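You operate a simulated robot arm through the tools that you are given. There is no shell and no other tool. Be economical: measure what you need, move in short steps, check, and stop when the job is done.

Carry out the task below with a simulated two-armed robot. There is one attempt and no reset: what you move stays moved.

Task
Put the wire basket on the bench right of the mill. Take the green stopper and leave it on the bench right of the red mixer. Take the lid off the small evening cream tub and lay it down on the bench right of the tall mixer. Open the bowls cupboard door, fetch the pink jar from the bulk bench and set it on the upper shelf of the bowls cupboard and shut the door again. Take the red-band beaker and leave it on the blue test card. Open the slabs drawer, take the tub with a grey lid from the upper shelf under the slabs drawer and leave it in the inside of the slabs drawer and shut the drawer again. Put the small beaker in the sink bowl. Take the yellow jar and put it on the finishing bench. Put the small steel bowl from the blending bench in the sink bowl. Push the cloths drawer shut. Close the boats drawer. Do these in any order. Set down upright: pink jar, red-band beaker, tub with a grey lid, small beaker, yellow jar.

The check looks at the end state, three seconds after you hand in, the way a careful person would. Anything else that was tipped, shoved, dropped, spilled or broken makes it a failure. A push-on lid holds only when it is set on centred and level and pressed home; a screw cap is set on level and turned clockwise until tight. Flat cloth is picked up by pressing the open fingertips on it (5 to 10 N) and closing them slowly along it; thin cloth reads only 2 to 8 mm in the jaws.

Robot
Two 7-joint arms with two-finger parallel grippers on one trunk, on a base that drives. Base frame: it is fixed to the floor where the robot stands at the start and does not move with it; the origin is under the middle of the robot, x ahead of it, y to its left, z up. Lengths are in m, angles in rad, forces in N, time in s.
The left shoulder is at the start at [0.05, 0.187, 1.135], the right one opposite. With the tool pointing down near the work surface each hand reaches from about 0.1 to 0.36 m from the robot's upright axis, wherever it stands, measured 20 degrees to its own side. Places, roughly: bench right of the mill [0.6, -2.3, 0.9]; bench right of the red mixer [0.6, -1.5, 0.9]; blue test card [0.5, -0.75, 1]; boats drawer [0.3, 1.6, 0.8]; bowls cupboard door [0.4, 1, 0.5]; cloths drawer [0.4, 1.6, 0.5]; finishing bench [0.6, 3.2, 0.9]; green stopper (3x3x3 cm) [0.6, -0.5, 0.9]; inside of the slabs drawer [-2.4, 2.4, 0.7]; pink jar [-2.25, 2.5, 1]; red-band beaker (6x6x8 cm) [-1.1, -2.7, 0.9]; sink bowl [-2.4, -1.8, 0.8]; slabs drawer [-2.4, 2.4, 0.8]; small beaker (7x6x8 cm) [-2.4, 1, 0.9]; small evening cream tub [0.5, -1, 1]; small steel bowl (11x11x6 cm) [-2.1, -2.8, 0.9]; tub with a grey lid [-2.25, 2.25, 0.5]; upper shelf of the bowls cupboard [0.6, 1, 0.5]; wire basket (10x9x6 cm) [0.5, 0.2, 0.9]; yellow jar [-2.5, 0.75, 1]. Payload 3.43 kg a hand.
The tool frame of a hand sits at the grasp point between the pads (the TCP): z along the fingers, y along the line on which they close. The tips reach 0.03 m beyond it. The gripper opens to 0.094 m. The fingers are 0.028 m wide and 0.01 m thick; the gripper's body (0.05 by 0.096 m) begins 0.055 m behind the TCP.
Orientation is that of the tool frame in the base frame, as a unit quaternion [x, y, z, w]. With the fingers straight down and closing along the base's y, the tool's x points along the base's -x, its y along +y and its z along -z.

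Tools
- The arms move only by the tool apply_moves. It takes "left_deltas", "right_deltas" or both (then of equal length, played together; a hand with none holds still); each is one flat list of numbers, 7 for each row, row after row: the closure, from 0 (fully open) to 1 (shut), then the shift along the tool's x, y, z in cm, then the turn, a rotation vector about the tool's x, y, z in rad. In form: [claw, x, y, z, ax, ay, az, claw, x, y, z, ax, ay, az, ...]. A call has 1 to 12 rows; each row shifts and turns the commanded pose from where the row before left it, along the tool's axes as they then stand. Each row takes 0.2 s and may step no farther than 0.05 m and 0.15 rad from the row before; otherwise, or with a gripper value out of range, the whole call is refused. A pose out of reach is approached as far as the arm can. The call stops where the force on the tool passes 40 N (or 10 N more than at its start, if that is more) or the arm is blocked; 0.2 s more then pass. Each finger travels about 0.153 m/s and halts on what it meets, pressing with about 22 N; the grip force reading is that of the motor and also rises with nothing between the fingers. The clock runs only during rows and for 0.2 s after the last one: add rows that do not move to give the fingers time. It gives the time, the measured TCP pose, the force on the tool (base axes), the opening and the grip force at its end, in the units of the frame above (readings bear some noise), with the torque about the TCP (base axes, N m) and any sound that the robot's microphone picked up.
- Cameras (640 x 400 px; columns grow to the right, rows downward): "scene" is now at [0.142, 0.0205, 1.2922]; the picture's right is [0.22, -0.98, 0.00], its down [-0.60, -0.13, -0.79] and it looks along [0.77, 0.17, -0.61] (base axes); focal length 214 px, centre (320, 200). "left" rides on the left gripper at [0.076, -0.014, -0.102] in its tool frame; the picture's right is [0.18, 0.98, 0.00], its down [-0.75, 0.14, -0.64] and it looks along [-0.63, 0.12, 0.77] (tool axes); focal length 243 px, centre (320, 200). "right" rides on the right gripper at [0.076, 0.014, -0.102] in its tool frame; the picture's right is [-0.18, 0.98, 0.00], its down [-0.75, -0.14, -0.64] and it looks along [-0.63, -0.12, 0.77] (tool axes); focal length 243 px, centre (320, 200). There is no depth. A picture from a camera that has moved, and an enlarged one, comes with that camera's place and axes in the base frame and with its lens.
- capture(camera): a new picture of that camera. The clock stands still meanwhile.
- raise_lower(by): slides the trunk up (or, below 0, down) by that many m; the arms and the scene camera ride with it, the base frame stays. It gives what a move gives, with no picture.
- steer(legs): drives the robot by 1 to 6 legs, each [ahead, left, turn to the left] in m, m and rad, along the robot's own axes; the way and the turn of a leg run together, so that a leg with both is an arc; at most 1.5 m and 3.142 rad a leg. The arms and the cameras ride along, it lands a little off, and it stops where it bumps. It gives what a move gives.
- pan_tilt(pan, tilt): turns the head with the scene camera to pan (to the left, within 1.396 rad either way) and tilt (down, from -0.506 to 1.204), counted from straight ahead of the robot. It gives what a move gives.
- zoom(camera, box): a new picture of the part [left, top, right, bottom] of that camera's present view, enlarged. The clock stands still meanwhile.
- job_done(): hands the job in; it is judged then, once.

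Go step by step. Nothing tells you exact positions but the pictures and the camera data: compare them with the known pose of the tool, close in by small moves and look again before you grip or let go. The budget is 556 turns and 352 pictures, counting those below and the enlarged ones. Unless the task says otherwise, let go and move clear before handing in, and close with one line.

The tools are called after ">>>" as a command line: name --argument value ..., lists and objects as JSON in quotes. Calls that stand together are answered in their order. apply_moves: Moves the arms, as the interface text tells. Its arguments: {"type":"object","properties":{"left_deltas":{"type":"array","items":{"type":"number"}},"right_deltas":{"type":"array","items":{"type":"number"}}},"required":[]} The other tools are called the same way: raise_lower (by) slides the trunk up or down; steer (legs) drives the base; pan_tilt (pan, tilt) turns the head that bears the scene camera; capture (camera) takes a picture; zoom (camera, box) takes an enlarged picture of a part of a camera's view; job_done () hands the job in.

At the start:

```text
clock: 0.0
left_eef_pos: [0.3381, 0.2202, 1.2073]
left_tool_rot: [-0.001, 1.0, 0.0, 0.0]
left_force: [0.1, -0.4, 0.1]
left_ft_torque: [0.0, -0.01, 0.0]
left_opening: 0.0943
left_grip_force: 0.1
right_eef_pos: [0.3366, -0.0546, 1.1745]
right_tool_rot: [0.0, 1.0, 0.0, 0.0]
right_force: [-0.1, -0.1, -0.1]
right_ft_torque: [-0.02, -0.01, 0.0]
right_opening: 0.0941
right_grip_force: 0.0
trunk travel left (down, up): [-0.35, 0.082]
robot x, y, heading: [-0.0007, 0.0024, 0.003]
head pan, tilt: [0.218, 0.66]
```

scene: 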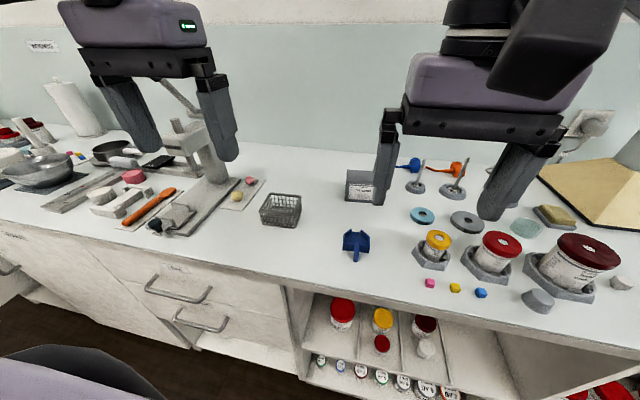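
right: 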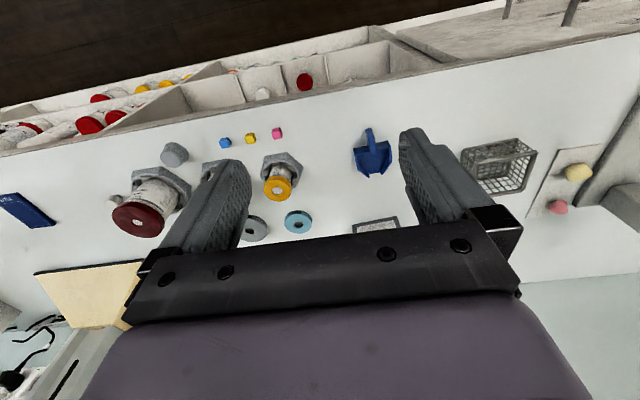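
left: 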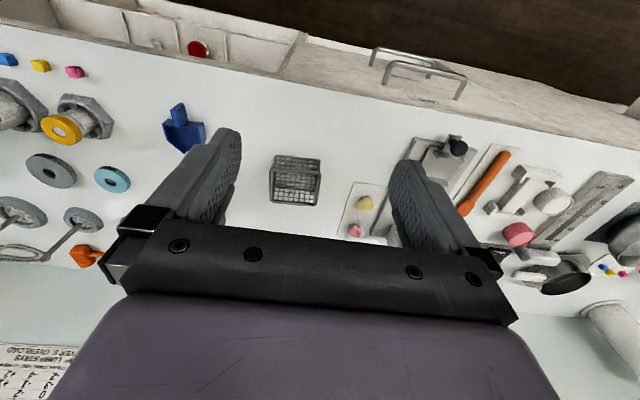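

I see the bench ahead, with the wire basket near [0.54, 0.21] and the bench edge near x=0.36. I'll look around from here before moving.

>>> pan_tilt --pan -0.6 --tilt 0.5

>>> capture --camera "scene"

>>> pan_tilt --pan 1.0 --tilt 0.5

>>> capture --camera "scene"

```text
clock: 1.1
left_eef_pos: [0.3381, 0.2189, 1.207]
left_tool_rot: [0.0, 1.0, -0.001, 0.0]
left_force: [-0.7, 0.4, 0.3]
left_ft_torque: [0.01, -0.02, 0.0]
left_opening: 0.0941
left_grip_force: 0.0
right_eef_pos: [0.3365, -0.0552, 1.1754]
right_tool_rot: [0.001, 1.0, 0.001, 0.0]
right_force: [-0.3, 0.2, -0.1]
right_ft_torque: [-0.01, 0.03, 0.01]
right_opening: 0.0942
right_grip_force: 0.0
trunk travel left (down, up): [-0.35, 0.082]
robot x, y, heading: [0.0018, 0.0027, -0.001]
head pan, tilt: [-0.6, 0.499]
```

```text
348 pictures are left
camera scene: at [0.1327, -0.0495, 1.3064], right [-0.56, -0.83, 0.0], down [-0.4, 0.27, -0.88], along [0.72, -0.5, -0.48], focal length 214 px, centre (320, 200)
```

scene: 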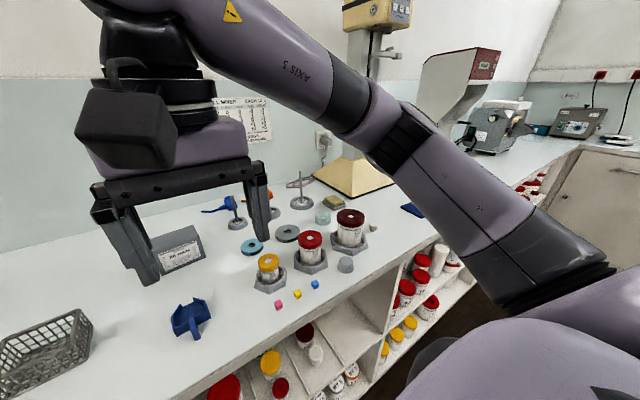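

```text
clock: 2.8
left_eef_pos: [0.3386, 0.2196, 1.2075]
left_tool_rot: [0.0, 1.0, 0.0, 0.0]
left_force: [-0.8, -0.2, -0.2]
left_ft_torque: [-0.01, -0.01, 0.02]
left_opening: 0.0939
left_grip_force: 0.0
right_eef_pos: [0.3358, -0.0557, 1.1765]
right_tool_rot: [-0.001, 1.0, 0.002, 0.001]
right_force: [0.1, -0.4, -0.4]
right_ft_torque: [-0.02, -0.03, -0.02]
right_opening: 0.0939
right_grip_force: 0.1
trunk travel left (down, up): [-0.35, 0.082]
robot x, y, heading: [0.0014, 0.0053, 0.003]
head pan, tilt: [1.0, 0.499]
```

```text
347 pictures are left
camera scene: at [0.1068, 0.0783, 1.3064], right [0.84, -0.54, 0.0], down [-0.26, -0.4, -0.88], along [0.47, 0.74, -0.48], focal length 214 px, centre (320, 200)
```

scene: 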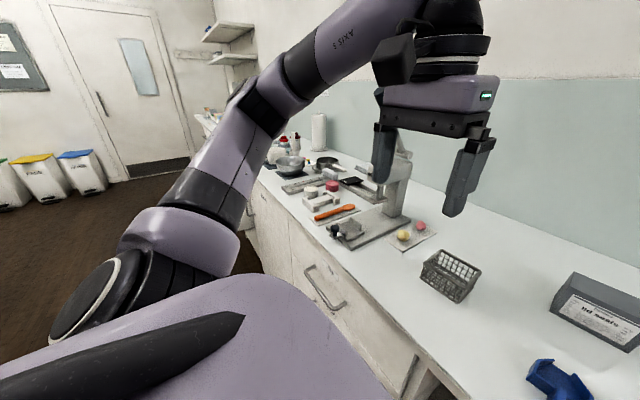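

The basket is ahead-left and the arms are high above the bench. I'll test forward reach with the left hand.

>>> apply_moves --left_deltas '[0, -5, 0, 0, 0, 0, 0, 0, -5, 0, 0, 0, 0, 0, 0, -5, 0, 0, 0, 0, 0, 0, -5, 0, 0, 0, 0, 0]'

>>> pan_tilt --pan 0.3 --tilt 0.7

>>> capture --camera "scene"

```text
clock: 3.8
left_eef_pos: [0.5383, 0.2207, 1.2058]
left_tool_rot: [0.001, 1.0, 0.001, 0.0]
left_force: [-0.4, -0.3, 0.3]
left_ft_torque: [0.01, 0.05, -0.01]
left_opening: 0.0938
left_grip_force: 0.0
right_eef_pos: [0.3364, -0.057, 1.1747]
right_tool_rot: [0.0, 1.0, 0.001, 0.001]
right_force: [0.5, -0.6, 0.6]
right_ft_torque: [0.02, 0.01, 0.01]
right_opening: 0.0938
right_grip_force: 0.0
trunk travel left (down, up): [-0.35, 0.082]
robot x, y, heading: [0.0006, 0.0009, -0.002]
head pan, tilt: [1.0, 0.499]
```

```text
clock: 4.9
left_eef_pos: [0.5379, 0.2228, 1.2071]
left_tool_rot: [0.0, 1.0, 0.001, 0.0]
left_force: [-0.2, 0.2, 0.3]
left_ft_torque: [0.0, -0.02, 0.0]
left_opening: 0.094
left_grip_force: 0.1
right_eef_pos: [0.3369, -0.0559, 1.1759]
right_tool_rot: [0.0, 1.0, 0.001, 0.0]
right_force: [0.2, 0.7, -0.2]
right_ft_torque: [-0.02, 0.0, -0.03]
right_opening: 0.0941
right_grip_force: 0.0
trunk travel left (down, up): [-0.35, 0.082]
robot x, y, heading: [0.0008, 0.0006, 0.0]
head pan, tilt: [0.3, 0.7]
```

```text
346 pictures are left
camera scene: at [0.1387, 0.027, 1.2887], right [0.3, -0.95, 0.0], down [-0.61, -0.19, -0.77], along [0.73, 0.23, -0.64], focal length 214 px, centre (320, 200)
```

scene: 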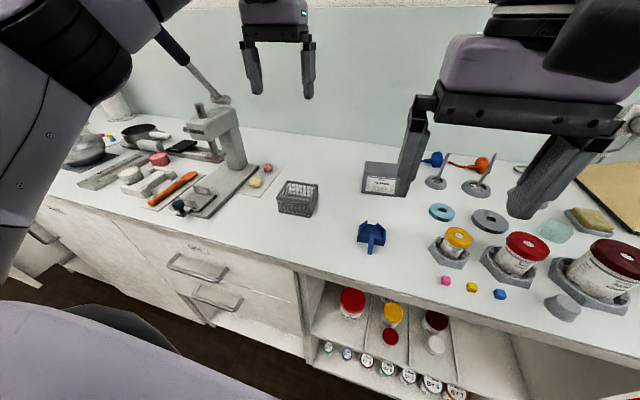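

The left hand reaches x=0.54. I'll lower it to get a closer view of the basket.

>>> apply_moves --left_deltas '[0, 0, 0, 5, 0, 0, 0, 0, 0, 0, 5, 0, 0, 0, 0, 0, 0, 2, 0, 0, 0]'

>>> capture --camera "left"

>>> zoom --camera "scene" --box '[220, 140, 400, 260]'

```text
clock: 5.7
left_eef_pos: [0.5381, 0.2216, 1.0883]
left_tool_rot: [0.0, 1.0, 0.001, 0.001]
left_force: [0.0, 0.0, 0.5]
left_ft_torque: [0.03, 0.03, -0.01]
left_opening: 0.094
left_grip_force: 0.1
right_eef_pos: [0.3363, -0.0548, 1.1774]
right_tool_rot: [0.0, 1.0, 0.001, 0.001]
right_force: [-0.1, -0.4, 0.3]
right_ft_torque: [0.0, 0.02, 0.0]
right_opening: 0.0942
right_grip_force: 0.1
trunk travel left (down, up): [-0.35, 0.082]
robot x, y, heading: [0.0003, -0.001, -0.001]
head pan, tilt: [0.3, 0.7]
```

```text
345 pictures are left
camera left: at [0.4633, 0.2093, 1.1906], right [-0.18, 0.98, 0.0], down [0.75, 0.14, 0.64], along [0.63, 0.12, -0.77], focal length 243 px, centre (320, 200)
```

left: 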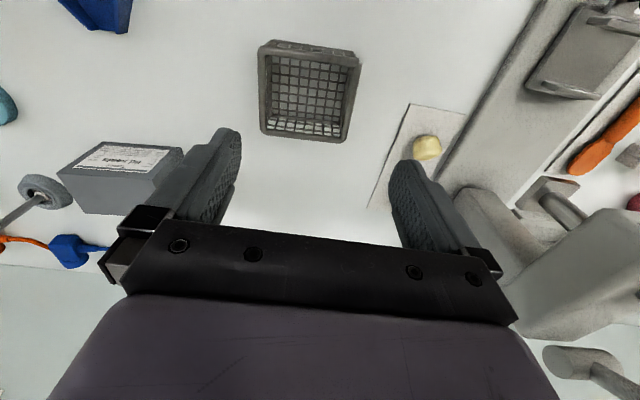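

```text
3.33 times, centred on (310, 200) of scene
camera zoom: at [0.1388, 0.027, 1.2887], right [0.3, -0.96, 0.0], down [-0.62, -0.19, -0.76], along [0.73, 0.23, -0.64], focal length 715 px, centre (353, 200)
```

zoom: 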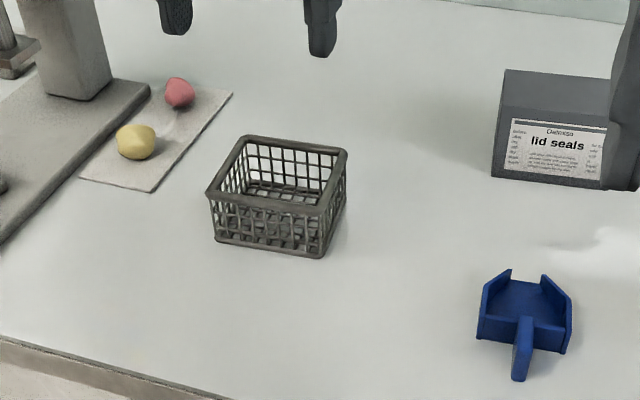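

The basket centre is near [0.53, 0.207], yawed about +0.14. I'll pinch its right wall, so I move over it and lower part way.

>>> apply_moves --left_deltas '[0, 0, -5, 0, 0, 0, 0, 0, 0, -0.4, 3, 0, 0, -0.14]'

>>> capture --camera "left"

>>> zoom --camera "scene" --box '[220, 120, 400, 240]'

```text
clock: 6.3
left_eef_pos: [0.5378, 0.1675, 1.0571]
left_tool_rot: [-0.071, 0.997, 0.0, 0.0]
left_force: [-0.5, -1.0, 0.7]
left_ft_torque: [0.01, 0.02, 0.02]
left_opening: 0.0941
left_grip_force: 0.0
right_eef_pos: [0.3361, -0.0553, 1.1752]
right_tool_rot: [0.0, 1.0, 0.001, 0.0]
right_force: [-0.7, -0.3, -0.3]
right_ft_torque: [-0.01, 0.02, -0.01]
right_opening: 0.0942
right_grip_force: 0.2
trunk travel left (down, up): [-0.35, 0.082]
robot x, y, heading: [0.0007, -0.0018, 0.006]
head pan, tilt: [0.3, 0.7]
```

```text
343 pictures are left
camera left: at [0.4657, 0.1446, 1.1598], right [-0.32, 0.95, 0.0], down [0.73, 0.25, 0.64], along [0.61, 0.21, -0.77], focal length 243 px, centre (320, 200)
```

left: 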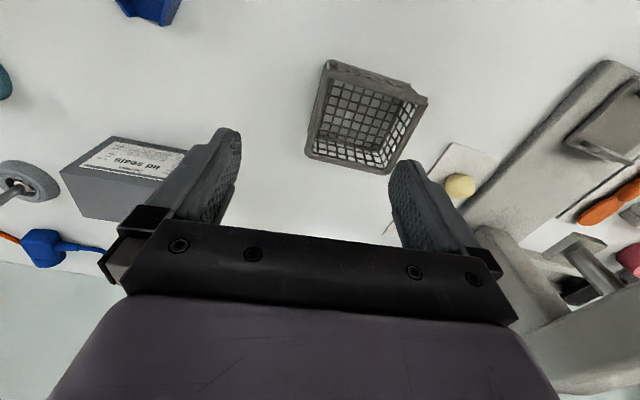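

```text
3.33 times, centred on (310, 180) of scene
camera zoom: at [0.139, 0.0277, 1.2887], right [0.3, -0.96, 0.0], down [-0.62, -0.19, -0.76], along [0.73, 0.23, -0.64], focal length 715 px, centre (353, 267)
```

zoom: 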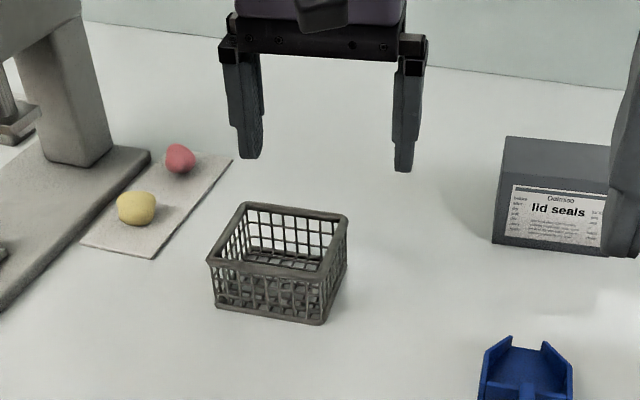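

Both views agree: the right wall's middle is near [0.536, 0.167], with the rim near z=0.96 and a yaw of about 0.07. I'll fix the yaw and go down.

>>> apply_moves --left_deltas '[0, 0, 0, 4, 0, 0, 0.08, 0, 0, 0, 4, 0, 0, 0]'

>>> zoom --camera "scene" --box '[220, 120, 400, 240]'

```text
clock: 6.9
left_eef_pos: [0.5379, 0.1661, 0.9767]
left_tool_rot: [-0.031, 1.0, 0.0, 0.001]
left_force: [0.2, 0.1, -0.1]
left_ft_torque: [-0.03, 0.03, 0.0]
left_opening: 0.0942
left_grip_force: 0.0
right_eef_pos: [0.3362, -0.0551, 1.1757]
right_tool_rot: [0.0, 1.0, 0.001, 0.0]
right_force: [-0.1, 0.8, -0.3]
right_ft_torque: [-0.01, 0.0, 0.0]
right_opening: 0.0941
right_grip_force: 0.2
trunk travel left (down, up): [-0.35, 0.082]
robot x, y, heading: [0.0018, 0.0041, 0.0]
head pan, tilt: [0.3, 0.7]
```

```text
3.33 times, centred on (310, 180) of scene
camera zoom: at [0.139, 0.027, 1.2887], right [0.3, -0.96, 0.0], down [-0.62, -0.19, -0.76], along [0.73, 0.23, -0.64], focal length 715 px, centre (353, 267)
```

zoom: 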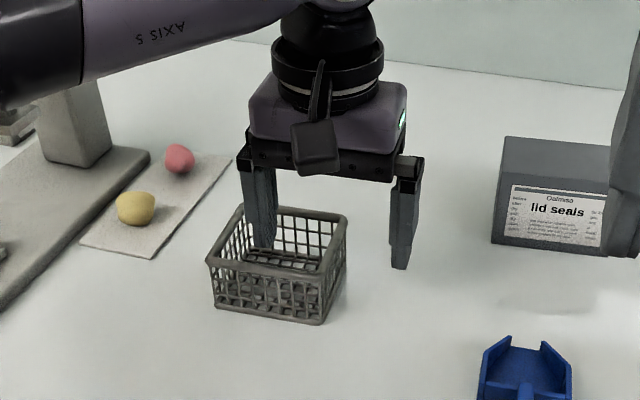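

One finger is inside and one outside. I'll go down 2.5 cm, close, and lift a little.

>>> apply_moves --left_deltas '[0, 0, 0, 2.5, 0, 0, 0, 1, 0, 0, 0, 0, 0, 0, 1, 0, 0, 0, 0, 0, 0, 1, 0, 0, 0, 0, 0, 0, 1, 0, 0, 0, 0, 0, 0]'

>>> zoom --camera "scene" --box '[220, 120, 400, 240]'

```text
clock: 8.1
left_eef_pos: [0.5378, 0.1638, 0.9525]
left_tool_rot: [-0.03, 1.0, 0.0, 0.0]
left_force: [-0.2, -0.4, -0.2]
left_ft_torque: [0.0, -0.02, 0.0]
left_opening: 0.0121
left_grip_force: 21.9
right_eef_pos: [0.3357, -0.0542, 1.1753]
right_tool_rot: [0.0, 1.0, 0.001, 0.001]
right_force: [0.0, -0.1, -0.1]
right_ft_torque: [0.01, 0.04, 0.01]
right_opening: 0.0939
right_grip_force: 0.0
trunk travel left (down, up): [-0.35, 0.082]
robot x, y, heading: [0.0017, 0.0006, 0.003]
head pan, tilt: [0.3, 0.7]
```

```text
3.33 times, centred on (310, 180) of scene
camera zoom: at [0.1387, 0.0269, 1.2887], right [0.3, -0.96, 0.0], down [-0.62, -0.19, -0.77], along [0.73, 0.23, -0.64], focal length 715 px, centre (353, 267)
```

zoom: 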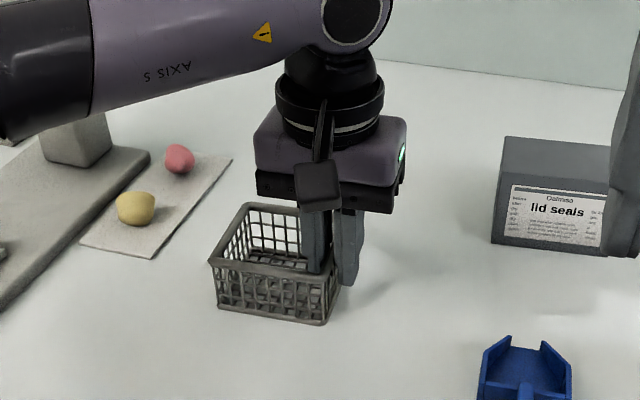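

The basket wall is held at 12 mm opening. I'll lift and retract.

>>> apply_moves --left_deltas '[1, 0, 0, -5, 0, 0, 0, 1, 0, 0, -5, 0, 0, 0, 1, 0, 0, -5, 0, 0, 0, 1, 0, 0, -5, 0, 0, 0, 1, 0, 0, -5, 0, 0, 0, 1, 5, 0, 0, 0, 0, 0, 1, 5, 0, 0, 0, 0, 0, 1, 5, 0, 0, 0, 0, 0, 1, 5, 0, 0, 0, 0, 0]'

>>> steer --legs '[[-0.1, 0, 0], [0, -0.4, 0]]'

>>> pan_tilt --pan -0.35 --tilt 0.6

>>> capture --camera "scene"

```text
clock: 10.1
left_eef_pos: [0.3371, 0.1544, 1.203]
left_tool_rot: [-0.03, 1.0, 0.0, 0.0]
left_force: [0.0, -0.3, -0.4]
left_ft_torque: [-0.05, 0.02, -0.01]
left_opening: 0.0119
left_grip_force: 22.2
right_eef_pos: [0.3359, -0.0553, 1.1755]
right_tool_rot: [0.0, 1.0, 0.001, 0.001]
right_force: [-0.3, -0.4, -1.3]
right_ft_torque: [0.02, 0.0, -0.02]
right_opening: 0.094
right_grip_force: 0.0
trunk travel left (down, up): [-0.35, 0.082]
robot x, y, heading: [-0.0002, -0.0019, 0.001]
head pan, tilt: [0.3, 0.7]
```

```text
clock: 14.9
left_eef_pos: [0.2402, -0.2442, 1.2041]
left_tool_rot: [-0.034, 0.999, 0.0, 0.0]
left_force: [0.7, 0.5, -1.5]
left_ft_torque: [-0.05, 0.01, 0.0]
left_opening: 0.0118
left_grip_force: 22.1
right_eef_pos: [0.2397, -0.4538, 1.1757]
right_tool_rot: [-0.004, 1.0, 0.001, 0.0]
right_force: [0.3, 0.5, 0.7]
right_ft_torque: [0.03, 0.02, 0.01]
right_opening: 0.094
right_grip_force: 0.2
trunk travel left (down, up): [-0.35, 0.082]
robot x, y, heading: [-0.098, -0.3995, 0.009]
head pan, tilt: [0.3, 0.7]
```

```text
clock: 15.9
left_eef_pos: [0.2405, -0.2446, 1.2048]
left_tool_rot: [-0.034, 0.999, 0.0, 0.0]
left_force: [-1.6, 0.6, -1.2]
left_ft_torque: [-0.06, -0.01, 0.0]
left_opening: 0.0122
left_grip_force: 22.3
right_eef_pos: [0.2389, -0.4524, 1.1755]
right_tool_rot: [-0.004, 1.0, 0.001, 0.001]
right_force: [-0.2, -0.4, -0.2]
right_ft_torque: [-0.02, 0.01, 0.01]
right_opening: 0.0942
right_grip_force: 0.1
trunk travel left (down, up): [-0.35, 0.082]
robot x, y, heading: [-0.0974, -0.4004, 0.009]
head pan, tilt: [-0.351, 0.6]
```

```text
339 pictures are left
camera scene: at [0.0435, -0.428, 1.2973], right [-0.34, -0.94, 0.0], down [-0.53, 0.19, -0.82], along [0.78, -0.28, -0.57], focal length 214 px, centre (320, 200)
```

scene: 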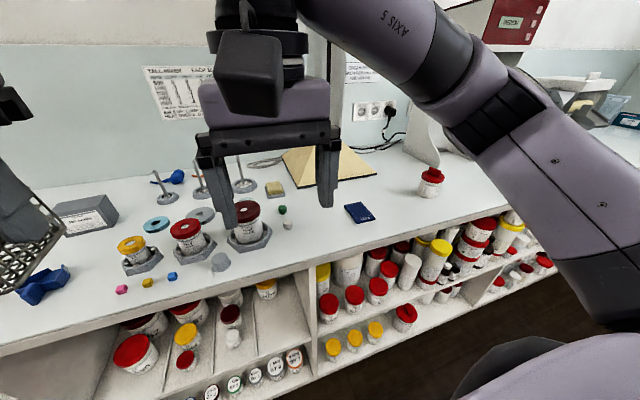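

I can see a green-capped item near (284,215), the blue card and a red-lidded tub. I'll zoom in on them.

>>> zoom --camera "scene" --box '[200, 160, 392, 280]'

>>> zoom --camera "scene" --box '[352, 130, 512, 230]'

```text
3.33 times, centred on (296, 220) of scene
camera zoom: at [0.0435, -0.428, 1.2973], right [-0.34, -0.94, 0.0], down [-0.53, 0.19, -0.82], along [0.78, -0.28, -0.57], focal length 715 px, centre (400, 133)
```

zoom: 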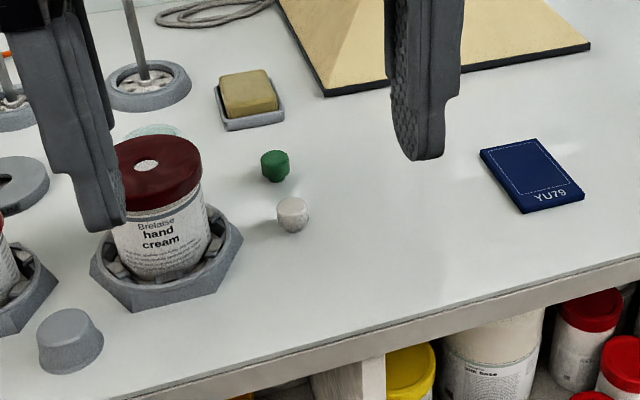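

```text
4.00 times, centred on (432, 180) of scene
camera zoom: at [0.0435, -0.428, 1.2973], right [-0.34, -0.94, 0.0], down [-0.53, 0.19, -0.82], along [0.78, -0.28, -0.57], focal length 858 px, centre (-128, 280)
```

zoom: 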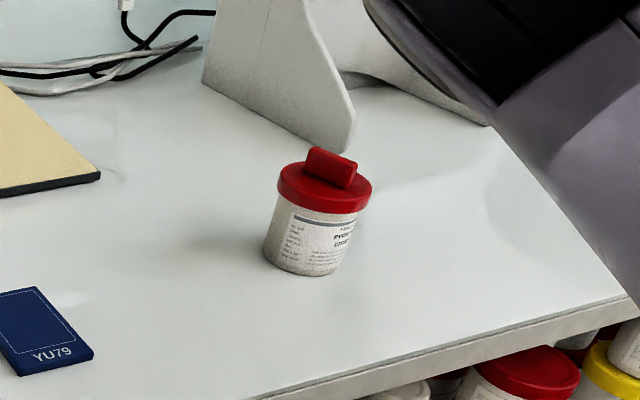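

The green stopper is a loose block near [0.557, -0.495]. I'll drive forward 0.12, yaw the right hand and bring it above the stopper.

>>> steer --legs '[[0.12, 0, 0]]'

>>> apply_moves --right_deltas '[0.3, -4, -0.5, 0, 0, 0, -0.125, 0.3, -4, -1, 0, 0, 0, -0.125, 0.3, -4, -2, 0, 0, 0, -0.125, 0.3, -2, -4, 0, 0, 0, -0.125, 0.3, 0, 0, 4, 0, 0, 0, 0.3, 0, 0, 4, 0, 0, 0]'

>>> capture --camera "right"

>>> capture --camera "scene"

```text
clock: 17.2
left_eef_pos: [0.3597, -0.2422, 1.2033]
left_tool_rot: [-0.035, 0.999, 0.001, -0.001]
left_force: [-0.1, -0.5, -0.4]
left_ft_torque: [-0.03, 0.06, 0.0]
left_opening: 0.0118
left_grip_force: 22.2
right_eef_pos: [0.3594, -0.4527, 1.1752]
right_tool_rot: [-0.006, 1.0, 0.001, 0.0]
right_force: [0.7, -0.2, 0.3]
right_ft_torque: [-0.01, 0.0, 0.0]
right_opening: 0.0938
right_grip_force: 0.0
trunk travel left (down, up): [-0.35, 0.082]
robot x, y, heading: [0.0225, -0.3998, 0.009]
head pan, tilt: [-0.351, 0.6]
```

```text
clock: 18.6
left_eef_pos: [0.3586, -0.2415, 1.205]
left_tool_rot: [-0.035, 0.999, 0.001, 0.0]
left_force: [-0.4, 0.3, -1.1]
left_ft_torque: [-0.01, 0.01, -0.04]
left_opening: 0.012
left_grip_force: 21.7
right_eef_pos: [0.516, -0.4969, 1.0967]
right_tool_rot: [-0.252, 0.968, 0.001, 0.001]
right_force: [-0.2, -1.0, -0.1]
right_ft_torque: [0.01, 0.02, 0.05]
right_opening: 0.066
right_grip_force: 0.1
trunk travel left (down, up): [-0.35, 0.082]
robot x, y, heading: [0.021, -0.4006, 0.014]
head pan, tilt: [-0.351, 0.6]
```

```text
336 pictures are left
camera right: at [0.4422, -0.5235, 1.1975], right [-0.32, 0.95, 0.0], down [0.73, 0.24, 0.64], along [0.61, 0.21, -0.77], focal length 243 px, centre (320, 200)
```

right: 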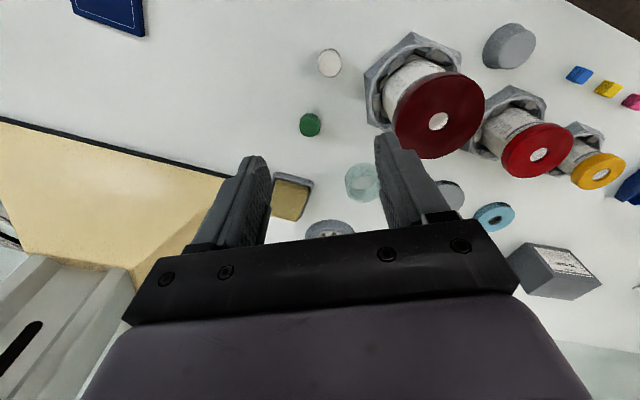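

```text
335 pictures are left
camera scene: at [0.1629, -0.4269, 1.2973], right [-0.33, -0.94, 0.0], down [-0.53, 0.19, -0.82], along [0.78, -0.28, -0.57], focal length 214 px, centre (320, 200)
```

scene: 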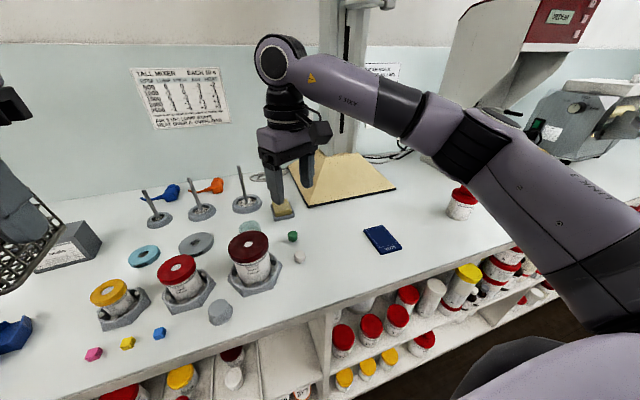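

The right camera puts the stopper at [0.557, -0.4955]. I'll go above it and lower in steps.

>>> apply_moves --right_deltas '[0.3, -3.65, -1.87, 0, 0, 0, 0, 0.3, 0, 0, 5, 0, 0, 0, 0.3, 0, 0, 5, 0, 0, 0, 0.3, 0, 0, 2, 0, 0, 0]'

>>> capture --camera "right"

>>> zoom --camera "scene" --box '[200, 160, 392, 280]'

```text
clock: 19.6
left_eef_pos: [0.3583, -0.2419, 1.2035]
left_tool_rot: [-0.035, 0.999, -0.001, 0.001]
left_force: [0.5, 0.0, -0.8]
left_ft_torque: [-0.04, -0.02, -0.01]
left_opening: 0.0121
left_grip_force: 21.7
right_eef_pos: [0.5596, -0.4978, 0.9758]
right_tool_rot: [-0.252, 0.968, 0.001, 0.0]
right_force: [0.4, 0.6, -0.2]
right_ft_torque: [0.01, -0.01, -0.01]
right_opening: 0.0659
right_grip_force: 0.0
trunk travel left (down, up): [-0.35, 0.082]
robot x, y, heading: [0.022, -0.3984, 0.012]
head pan, tilt: [-0.351, 0.6]
```

```text
334 pictures are left
camera right: at [0.4853, -0.5229, 1.0766], right [-0.32, 0.95, 0.0], down [0.73, 0.24, 0.64], along [0.61, 0.21, -0.77], focal length 243 px, centre (320, 200)
```

right: 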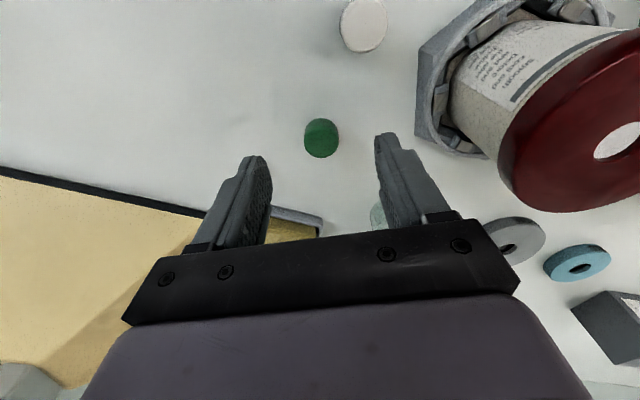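

```text
3.33 times, centred on (296, 220) of scene
camera zoom: at [0.1627, -0.4266, 1.2974], right [-0.33, -0.94, 0.0], down [-0.53, 0.19, -0.83], along [0.78, -0.28, -0.56], focal length 715 px, centre (400, 133)
```

zoom: 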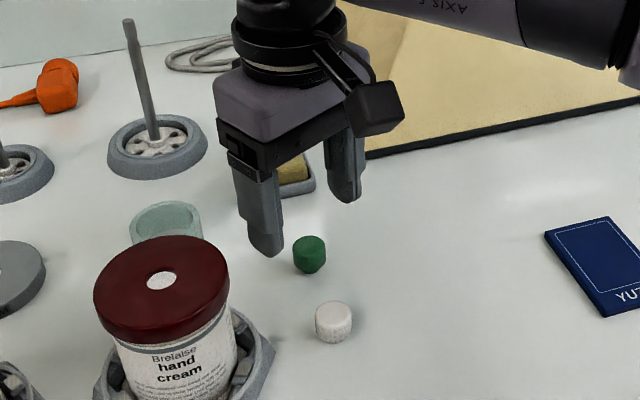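

Aligned within 2 mm. I'll lower 4 cm and close.

>>> apply_moves --right_deltas '[0.3, 0, 0.1, 2, 0, 0, 0, 0.3, 0, 0, 1.8, 0, 0, 0, 0.3, 0, 0, 0, 0, 0, 0, 1, 0, 0, 0, 0, 0, 0, 1, 0, 0, 0, 0, 0, 0, 1, 0, 0, 0, 0, 0, 0]'

>>> zoom --camera "scene" --box '[200, 160, 392, 280]'

```text
clock: 21.0
left_eef_pos: [0.3593, -0.2421, 1.204]
left_tool_rot: [-0.035, 0.999, 0.0, 0.0]
left_force: [-0.2, 0.1, -0.6]
left_ft_torque: [-0.03, 0.01, -0.01]
left_opening: 0.0123
left_grip_force: 22.5
right_eef_pos: [0.5579, -0.4957, 0.9387]
right_tool_rot: [-0.252, 0.968, 0.001, 0.0]
right_force: [-0.1, 1.1, 0.0]
right_ft_torque: [0.0, -0.03, -0.02]
right_opening: 0.0217
right_grip_force: 22.3
trunk travel left (down, up): [-0.35, 0.082]
robot x, y, heading: [0.0188, -0.3977, 0.008]
head pan, tilt: [-0.351, 0.6]
```

```text
3.33 times, centred on (296, 220) of scene
camera zoom: at [0.1626, -0.4266, 1.2973], right [-0.33, -0.94, 0.0], down [-0.53, 0.19, -0.83], along [0.78, -0.28, -0.56], focal length 715 px, centre (400, 133)
```

zoom: 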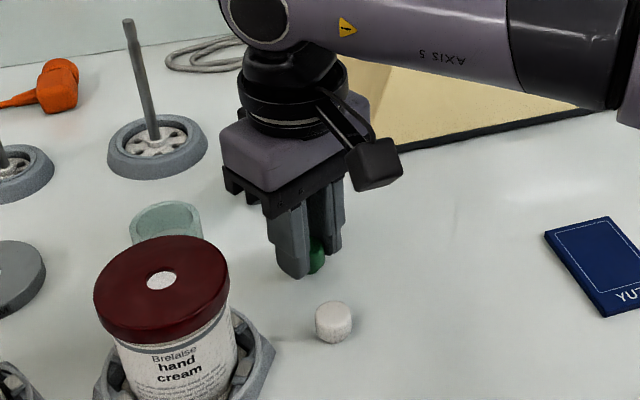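

The stopper is held (22 mm). I'll lift, retract, drive right to see the red mixer and look.

>>> apply_moves --right_deltas '[1, 0, 0, -5, 0, 0, 0, 1, 0, 0, -5, 0, 0, 0, 1, 0, 0, -5, 0, 0, 0, 1, 0, 0, -5, 0, 0, 0, 1, 0, 0, -3, 0, 0, 0, 1, 4.4, 2.4, 0, 0, 0, 0, 1, 4.4, 2.4, 0, 0, 0, 0, 1, 4.4, 2.4, 0, 0, 0, 0, 1, 4.4, 2.4, 0, 0, 0, 0]'

>>> steer --legs '[[-0.15, 0, 0], [0, -0.9, -0.01]]'

>>> pan_tilt --pan 0.0 --tilt 0.4

>>> capture --camera "scene"

>>> pan_tilt --pan -0.9 --tilt 0.4

>>> capture --camera "scene"

```text
refused: row 6 steps farther than a row can; nothing moved
```

```text
clock: 30.1
left_eef_pos: [0.2088, -1.1435, 1.2032]
left_tool_rot: [-0.018, 1.0, 0.0, 0.0]
left_force: [-0.1, 0.0, -1.2]
left_ft_torque: [-0.06, -0.02, -0.04]
left_opening: 0.0119
left_grip_force: 22.4
right_eef_pos: [0.3994, -1.4045, 0.9397]
right_tool_rot: [-0.236, 0.972, 0.001, 0.001]
right_force: [-0.4, -0.4, -0.6]
right_ft_torque: [0.03, -0.03, 0.01]
right_opening: 0.0229
right_grip_force: 21.5
trunk travel left (down, up): [-0.35, 0.082]
robot x, y, heading: [-0.1316, -1.2869, -0.024]
head pan, tilt: [-0.351, 0.6]
```

```text
clock: 30.9
left_eef_pos: [0.2075, -1.1428, 1.2047]
left_tool_rot: [-0.018, 1.0, 0.0, 0.0]
left_force: [0.0, 0.3, -1.2]
left_ft_torque: [-0.05, 0.0, -0.02]
left_opening: 0.0117
left_grip_force: 22.3
right_eef_pos: [0.3988, -1.4047, 0.9391]
right_tool_rot: [-0.236, 0.972, 0.001, 0.0]
right_force: [0.7, -0.1, 0.6]
right_ft_torque: [0.02, 0.0, 0.01]
right_opening: 0.0228
right_grip_force: 22.2
trunk travel left (down, up): [-0.35, 0.082]
robot x, y, heading: [-0.1339, -1.2895, -0.023]
head pan, tilt: [0.0, 0.4]
```

```text
331 pictures are left
camera scene: at [0.0164, -1.2904, 1.3155], right [-0.03, -1.0, 0.0], down [-0.39, 0.01, -0.92], along [0.92, -0.02, -0.39], focal length 214 px, centre (320, 200)
```

scene: 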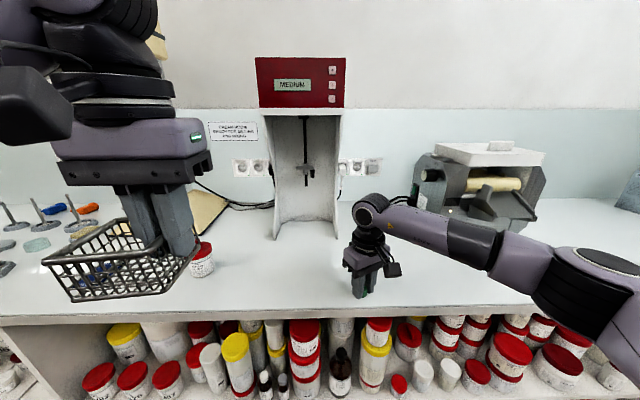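

```text
clock: 32.1
left_eef_pos: [0.208, -1.1428, 1.2035]
left_tool_rot: [-0.017, 1.0, 0.0, 0.0]
left_force: [0.0, 0.1, -0.4]
left_ft_torque: [-0.05, 0.0, -0.01]
left_opening: 0.0121
left_grip_force: 21.8
right_eef_pos: [0.399, -1.4029, 0.9393]
right_tool_rot: [-0.235, 0.972, 0.0, 0.0]
right_force: [0.0, -0.5, 0.6]
right_ft_torque: [-0.02, 0.0, -0.01]
right_opening: 0.0227
right_grip_force: 22.1
trunk travel left (down, up): [-0.35, 0.082]
robot x, y, heading: [-0.1328, -1.2892, -0.025]
head pan, tilt: [-0.901, 0.4]
```

```text
330 pictures are left
camera scene: at [-0.0205, -1.362, 1.3156], right [-0.8, -0.6, 0.0], down [-0.23, 0.31, -0.92], along [0.55, -0.74, -0.39], focal length 214 px, centre (320, 200)
```

scene: 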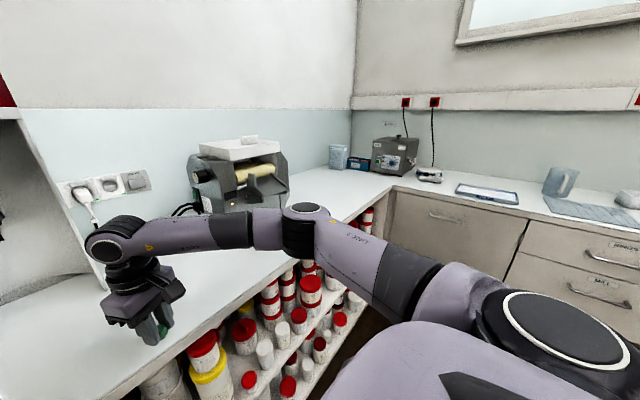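

My lift was refused because one row was too long, and the drive then ran with the hand low. I'll look back and check whether anything was disturbed.

>>> apply_moves --right_deltas '[1, 0, 0, -4.5, 0, 0, 0, 1, 0, 0, -4.5, 0, 0, 0, 1, 0, 0, -4.5, 0, 0, 0, 1, 0, 0, -4.5, 0, 0, 0]'

>>> pan_tilt --pan 0.75 --tilt 0.5

>>> capture --camera "scene"

```text
clock: 33.1
left_eef_pos: [0.2087, -1.1422, 1.204]
left_tool_rot: [-0.018, 1.0, 0.0, 0.0]
left_force: [-0.6, 0.5, -1.5]
left_ft_torque: [-0.05, 0.01, 0.01]
left_opening: 0.0121
left_grip_force: 22.7
right_eef_pos: [0.3946, -1.4048, 1.1201]
right_tool_rot: [-0.235, 0.972, 0.001, 0.001]
right_force: [0.3, -0.2, -0.2]
right_ft_torque: [-0.03, 0.03, 0.01]
right_opening: 0.0227
right_grip_force: 21.6
trunk travel left (down, up): [-0.35, 0.082]
robot x, y, heading: [-0.1303, -1.2871, -0.026]
head pan, tilt: [-0.901, 0.4]
```

```text
clock: 34.8
left_eef_pos: [0.2076, -1.1426, 1.2042]
left_tool_rot: [-0.017, 1.0, 0.0, 0.0]
left_force: [0.4, -0.5, -0.7]
left_ft_torque: [-0.03, -0.01, 0.03]
left_opening: 0.012
left_grip_force: 22.0
right_eef_pos: [0.3963, -1.4057, 1.1184]
right_tool_rot: [-0.235, 0.972, 0.002, 0.001]
right_force: [-0.3, 0.3, 0.7]
right_ft_torque: [-0.04, 0.03, -0.03]
right_opening: 0.0224
right_grip_force: 22.2
trunk travel left (down, up): [-0.35, 0.082]
robot x, y, heading: [-0.1315, -1.2926, -0.025]
head pan, tilt: [0.75, 0.499]
```

```text
329 pictures are left
camera scene: at [-0.0081, -1.2277, 1.3064], right [0.66, -0.75, 0.0], down [-0.36, -0.32, -0.88], along [0.66, 0.58, -0.48], focal length 214 px, centre (320, 200)
```

scene: 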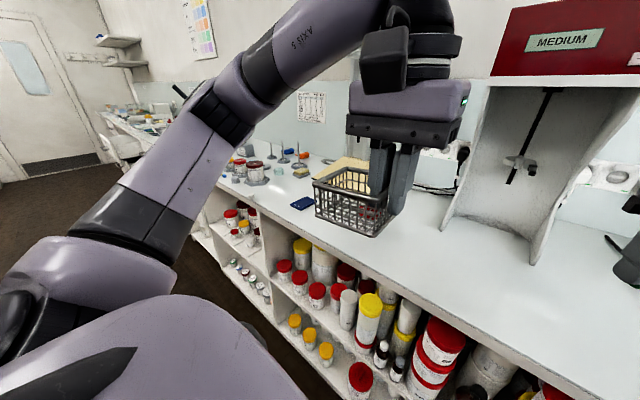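

>>> zoom --camera "scene" --box '[220, 130, 332, 220]'

```text
4.44 times, centred on (276, 175) of scene
camera zoom: at [-0.0081, -1.2277, 1.3064], right [0.66, -0.75, 0.0], down [-0.36, -0.32, -0.88], along [0.66, 0.58, -0.48], focal length 953 px, centre (516, 311)
```

zoom: 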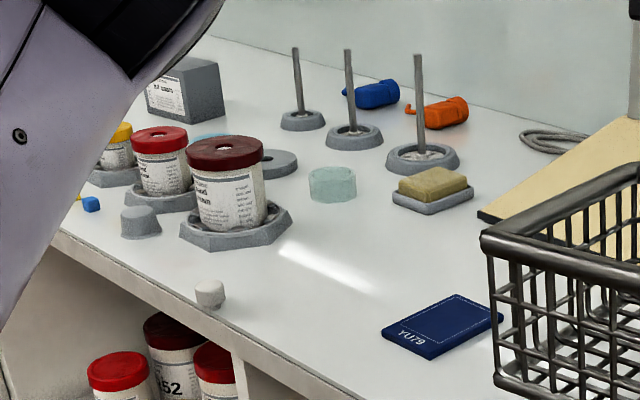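

The white stopper got shoved from [0.488, -0.496] to about [0.376, -0.529]. I'll put it back later. First I'll place the green stopper right of the red mixer.

>>> steer --legs '[[0.13, -0.12, 0.02]]'

>>> pan_tilt --pan -0.3 --tilt 0.6

>>> capture --camera "scene"

```text
clock: 36.5
left_eef_pos: [0.3341, -1.2618, 1.2038]
left_tool_rot: [-0.024, 1.0, -0.001, -0.001]
left_force: [0.3, -0.4, -1.4]
left_ft_torque: [-0.05, -0.01, 0.03]
left_opening: 0.012
left_grip_force: 21.8
right_eef_pos: [0.5243, -1.5219, 1.1185]
right_tool_rot: [-0.242, 0.97, 0.001, 0.001]
right_force: [0.1, -0.8, -1.0]
right_ft_torque: [0.0, 0.02, 0.0]
right_opening: 0.0228
right_grip_force: 21.6
trunk travel left (down, up): [-0.35, 0.082]
robot x, y, heading: [-0.009, -1.4124, -0.009]
head pan, tilt: [0.75, 0.499]
```

```text
clock: 37.9
left_eef_pos: [0.3333, -1.2617, 1.2041]
left_tool_rot: [-0.024, 1.0, 0.0, 0.001]
left_force: [0.5, 0.8, -1.3]
left_ft_torque: [-0.03, 0.02, 0.01]
left_opening: 0.012
left_grip_force: 21.6
right_eef_pos: [0.5251, -1.5228, 1.1181]
right_tool_rot: [-0.242, 0.97, 0.002, 0.001]
right_force: [0.8, -0.3, -0.6]
right_ft_torque: [0.0, -0.02, 0.01]
right_opening: 0.0226
right_grip_force: 21.6
trunk travel left (down, up): [-0.35, 0.082]
robot x, y, heading: [-0.0062, -1.4105, -0.011]
head pan, tilt: [-0.3, 0.6]
```

```text
327 pictures are left
camera scene: at [0.1351, -1.4384, 1.2973], right [-0.3, -0.95, 0.0], down [-0.54, 0.17, -0.83], along [0.79, -0.25, -0.56], focal length 214 px, centre (320, 200)
```

scene: 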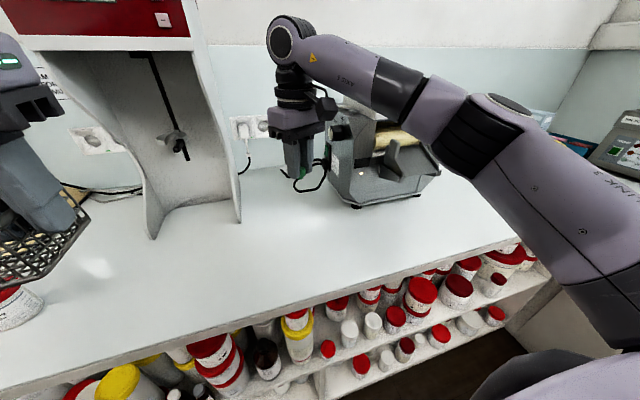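

The place is clear. I'll lower the stopper to grip height 0.94, release and lift.

>>> apply_moves --right_deltas '[1, 0, 0, 4.5, 0, 0, 0, 1, 0, 0, 4.5, 0, 0, 0, 1, 0, 0, 4.5, 0, 0, 0, 1, 0, 0, 2.5, 0, 0, 0, 1, 0, 0, 1.8, 0, 0, 0, 1, 0, 0, 0, 0, 0, 0, 0.4, 0, 0, 0, 0, 0, 0, 0.4, 0, 0, 0, 0, 0, 0, 0.4, 0, 0, -2.5, 0, 0, 0, 0.4, 0, 0, -4.5, 0, 0, 0, 0.4, 0, 0, -4.5, 0, 0, 0, 0.4, 0, 0, -4.5, 0, 0, 0]'

>>> zoom --camera "scene" --box '[200, 140, 392, 260]'

```text
clock: 40.5
left_eef_pos: [0.3337, -1.2623, 1.2033]
left_tool_rot: [-0.024, 1.0, 0.0, 0.0]
left_force: [0.0, 0.1, -1.2]
left_ft_torque: [-0.07, 0.0, -0.02]
left_opening: 0.0121
left_grip_force: 21.8
right_eef_pos: [0.5241, -1.5236, 1.1013]
right_tool_rot: [-0.242, 0.97, 0.0, 0.001]
right_force: [0.6, 0.7, -0.1]
right_ft_torque: [0.0, 0.0, 0.0]
right_opening: 0.0564
right_grip_force: 0.0
trunk travel left (down, up): [-0.35, 0.082]
robot x, y, heading: [-0.0056, -1.4131, -0.012]
head pan, tilt: [-0.3, 0.6]
```

```text
3.33 times, centred on (296, 200) of scene
camera zoom: at [0.1347, -1.4381, 1.2973], right [-0.31, -0.95, 0.0], down [-0.54, 0.17, -0.83], along [0.79, -0.25, -0.56], focal length 715 px, centre (400, 200)
```

zoom: 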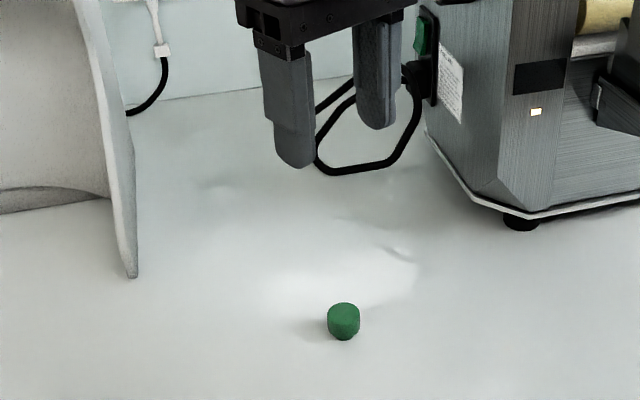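

The green stopper stands right of the red mixer. I'll retract the right hand and go towards the corner for the basket.

>>> apply_moves --right_deltas '[0.4, 0, 0, -4.5, 0, 0, 0, 0.4, 0, 0, -3, 0, 0, 0, 0.4, 4.2, 2.2, 0, 0, 0, 0, 0.4, 4.2, 2.2, 0, 0, 0, 0, 0.4, 4.2, 2.2, 0, 0, 0, 0, 0.4, 4.2, 2.2, 0, 0, 0, 0.12, 0.4, 0, 0, 0, 0, 0, 0.12, 0.4, 0, 0, 0, 0, 0, 0.12, 0.4, 0, 0, 0, 0, 0, 0.12]'

```text
clock: 42.5
left_eef_pos: [0.3345, -1.2623, 1.2043]
left_tool_rot: [-0.024, 1.0, 0.0, 0.0]
left_force: [-0.3, 0.8, -1.1]
left_ft_torque: [-0.07, 0.02, 0.0]
left_opening: 0.0121
left_grip_force: 22.3
right_eef_pos: [0.3369, -1.5251, 1.1744]
right_tool_rot: [-0.003, 1.0, 0.0, 0.001]
right_force: [-0.4, -0.2, 0.0]
right_ft_torque: [0.01, -0.01, 0.01]
right_opening: 0.0562
right_grip_force: 0.0
trunk travel left (down, up): [-0.35, 0.082]
robot x, y, heading: [-0.0042, -1.4116, -0.013]
head pan, tilt: [-0.3, 0.6]
```

>>> steer --legs '[[-0.2, 0, 0], [0, -0.4, 0], [0, 0, -0.7]]'

>>> pan_tilt --pan 0.0 --tilt 0.5

>>> capture --camera "scene"

```text
clock: 49.5
left_eef_pos: [0.15, -1.9131, 1.2035]
left_tool_rot: [0.314, 0.949, 0.0, 0.0]
left_force: [0.3, -0.5, -0.6]
left_ft_torque: [-0.05, -0.01, 0.05]
left_opening: 0.012
left_grip_force: 21.6
right_eef_pos: [-0.0147, -2.1166, 1.1749]
right_tool_rot: [0.332, 0.943, 0.001, 0.001]
right_force: [0.9, 0.4, -0.9]
right_ft_torque: [0.01, -0.01, 0.01]
right_opening: 0.0563
right_grip_force: 0.1
trunk travel left (down, up): [-0.35, 0.082]
robot x, y, heading: [-0.2101, -1.8153, -0.695]
head pan, tilt: [-0.3, 0.6]
```

```text
clock: 50.4
left_eef_pos: [0.1504, -1.9126, 1.2039]
left_tool_rot: [0.314, 0.949, 0.0, 0.0]
left_force: [-0.4, 0.9, -1.3]
left_ft_torque: [-0.04, 0.02, -0.02]
left_opening: 0.0118
left_grip_force: 21.7
right_eef_pos: [-0.013, -2.1169, 1.1752]
right_tool_rot: [0.334, 0.943, 0.0, 0.0]
right_force: [0.7, -0.4, -0.5]
right_ft_torque: [-0.01, 0.01, -0.02]
right_opening: 0.0565
right_grip_force: 0.0
trunk travel left (down, up): [-0.35, 0.082]
robot x, y, heading: [-0.2093, -1.8114, -0.701]
head pan, tilt: [0.0, 0.499]
```

```text
325 pictures are left
camera scene: at [-0.0944, -1.9074, 1.3064], right [-0.64, -0.77, 0.0], down [-0.37, 0.31, -0.88], along [0.67, -0.57, -0.48], focal length 214 px, centre (320, 200)
```

scene: 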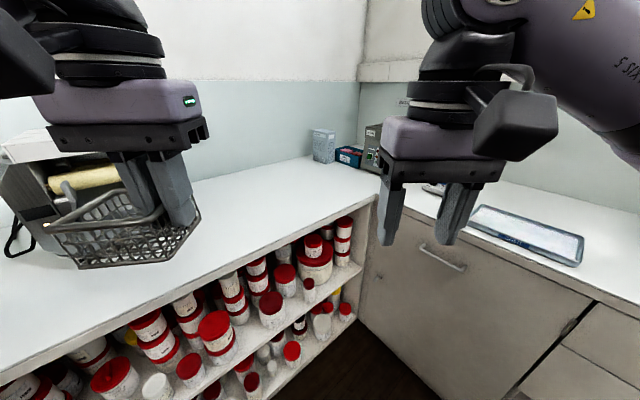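

The corner is at about [0.36, -2.59], and the bench right of the mill looks clear. I'll drive diagonally closer.

>>> steer --legs '[[0.345, -0.037, 0]]'

>>> capture --camera "scene"

```text
clock: 52.6
left_eef_pos: [0.3895, -2.1598, 1.2034]
left_tool_rot: [0.314, 0.95, 0.0, 0.0]
left_force: [0.2, -0.8, -0.6]
left_ft_torque: [-0.02, 0.04, -0.01]
left_opening: 0.0122
left_grip_force: 22.3
right_eef_pos: [0.2247, -2.3646, 1.1758]
right_tool_rot: [0.332, 0.943, 0.002, 0.001]
right_force: [0.2, -0.5, -0.7]
right_ft_torque: [0.02, 0.02, 0.0]
right_opening: 0.0562
right_grip_force: 0.1
trunk travel left (down, up): [-0.35, 0.082]
robot x, y, heading: [0.0265, -2.0593, -0.698]
head pan, tilt: [0.0, 0.499]
```

```text
324 pictures are left
camera scene: at [0.144, -2.1546, 1.3063], right [-0.64, -0.77, 0.0], down [-0.37, 0.31, -0.88], along [0.67, -0.56, -0.48], focal length 214 px, centre (320, 200)
```

scene: 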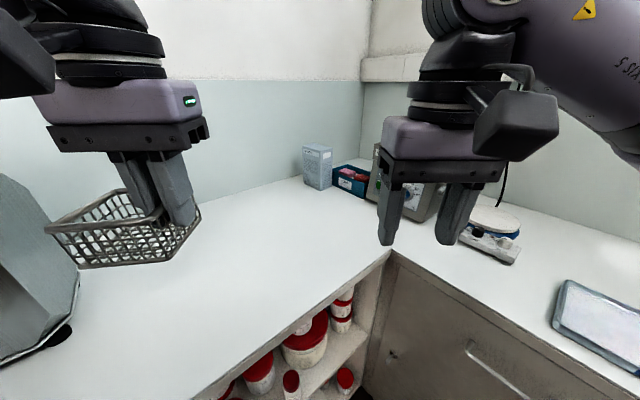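

There is space at about [0.56, -2.24]. I'll extend the left hand and lower it to near release height.

>>> apply_moves --left_deltas '[1, -4.5, 0, 0, 0, 0, 0, 1, -4.5, 0, 0, 0, 0, 0, 1, -4.5, 0, 0, 0, 0, 0, 1, -4.5, 0, 0, 0, 0, 0, 1, 0, 0, 4.5, 0, 0, 0, 1, 0, 0, 4.5, 0, 0, 0, 1, 0, 0, 4.5, 0, 0, 0, 1, 0, 0, 4.5, 0, 0, 0, 1, 0, 0, 4.5, 0, 0, 0]'

>>> zoom --camera "scene" --box '[100, 100, 340, 250]'

```text
clock: 54.6
left_eef_pos: [0.5328, -2.2664, 0.9794]
left_tool_rot: [0.314, 0.949, -0.001, 0.0]
left_force: [-0.2, -0.3, 0.3]
left_ft_torque: [-0.02, 0.0, 0.01]
left_opening: 0.0118
left_grip_force: 21.9
right_eef_pos: [0.2238, -2.3633, 1.1747]
right_tool_rot: [0.332, 0.943, 0.001, 0.0]
right_force: [0.6, 0.4, -0.6]
right_ft_torque: [-0.01, 0.01, 0.01]
right_opening: 0.0562
right_grip_force: 0.2
trunk travel left (down, up): [-0.35, 0.082]
robot x, y, heading: [0.0317, -2.0606, -0.691]
head pan, tilt: [0.0, 0.499]
```

```text
2.67 times, centred on (220, 175) of scene
camera zoom: at [0.144, -2.1543, 1.3064], right [-0.64, -0.77, 0.0], down [-0.37, 0.31, -0.88], along [0.67, -0.56, -0.48], focal length 572 px, centre (587, 267)
```

zoom: 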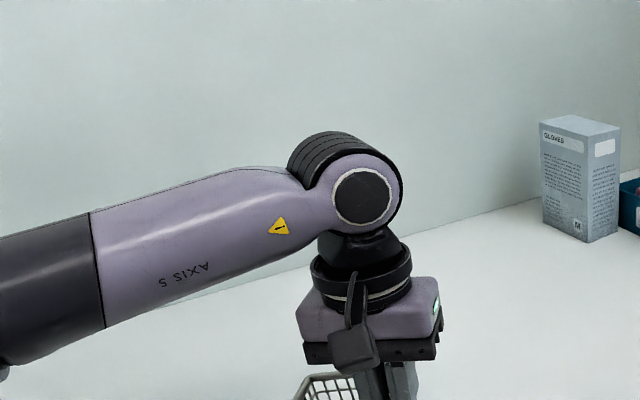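

Lowering the last 2.5 cm slowly.

>>> apply_moves --left_deltas '[1, 0, 0, 1, 0, 0, 0, 1, 0, 0, 1, 0, 0, 0, 1, 0, 0, 0.5, 0, 0, 0, 1, 0, 0, 0, 0, 0, 0]'

>>> zoom --camera "scene" --box '[160, 200, 320, 300]'

```text
clock: 55.6
left_eef_pos: [0.5333, -2.2673, 0.9542]
left_tool_rot: [0.314, 0.949, 0.0, 0.0]
left_force: [-0.9, 0.1, 0.4]
left_ft_torque: [-0.04, -0.04, -0.04]
left_opening: 0.0121
left_grip_force: 22.1
right_eef_pos: [0.2252, -2.3632, 1.1748]
right_tool_rot: [0.333, 0.943, 0.001, 0.001]
right_force: [-0.8, 0.4, -1.2]
right_ft_torque: [0.0, -0.01, 0.02]
right_opening: 0.0565
right_grip_force: 0.1
trunk travel left (down, up): [-0.35, 0.082]
robot x, y, heading: [0.0319, -2.0611, -0.691]
head pan, tilt: [0.0, 0.499]
```

```text
4.00 times, centred on (240, 250) of scene
camera zoom: at [0.1435, -2.1542, 1.3064], right [-0.64, -0.77, 0.0], down [-0.37, 0.31, -0.88], along [0.67, -0.56, -0.48], focal length 858 px, centre (640, 0)
```

zoom: 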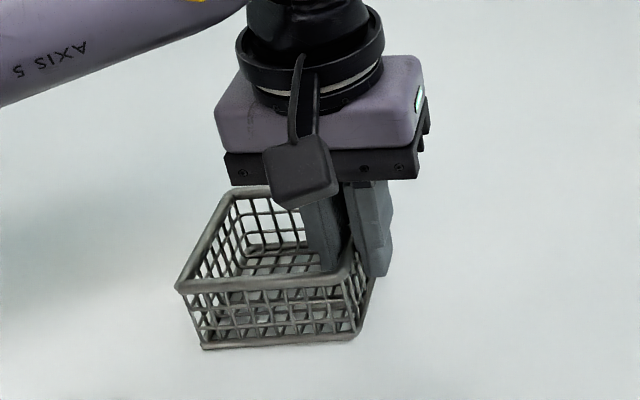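

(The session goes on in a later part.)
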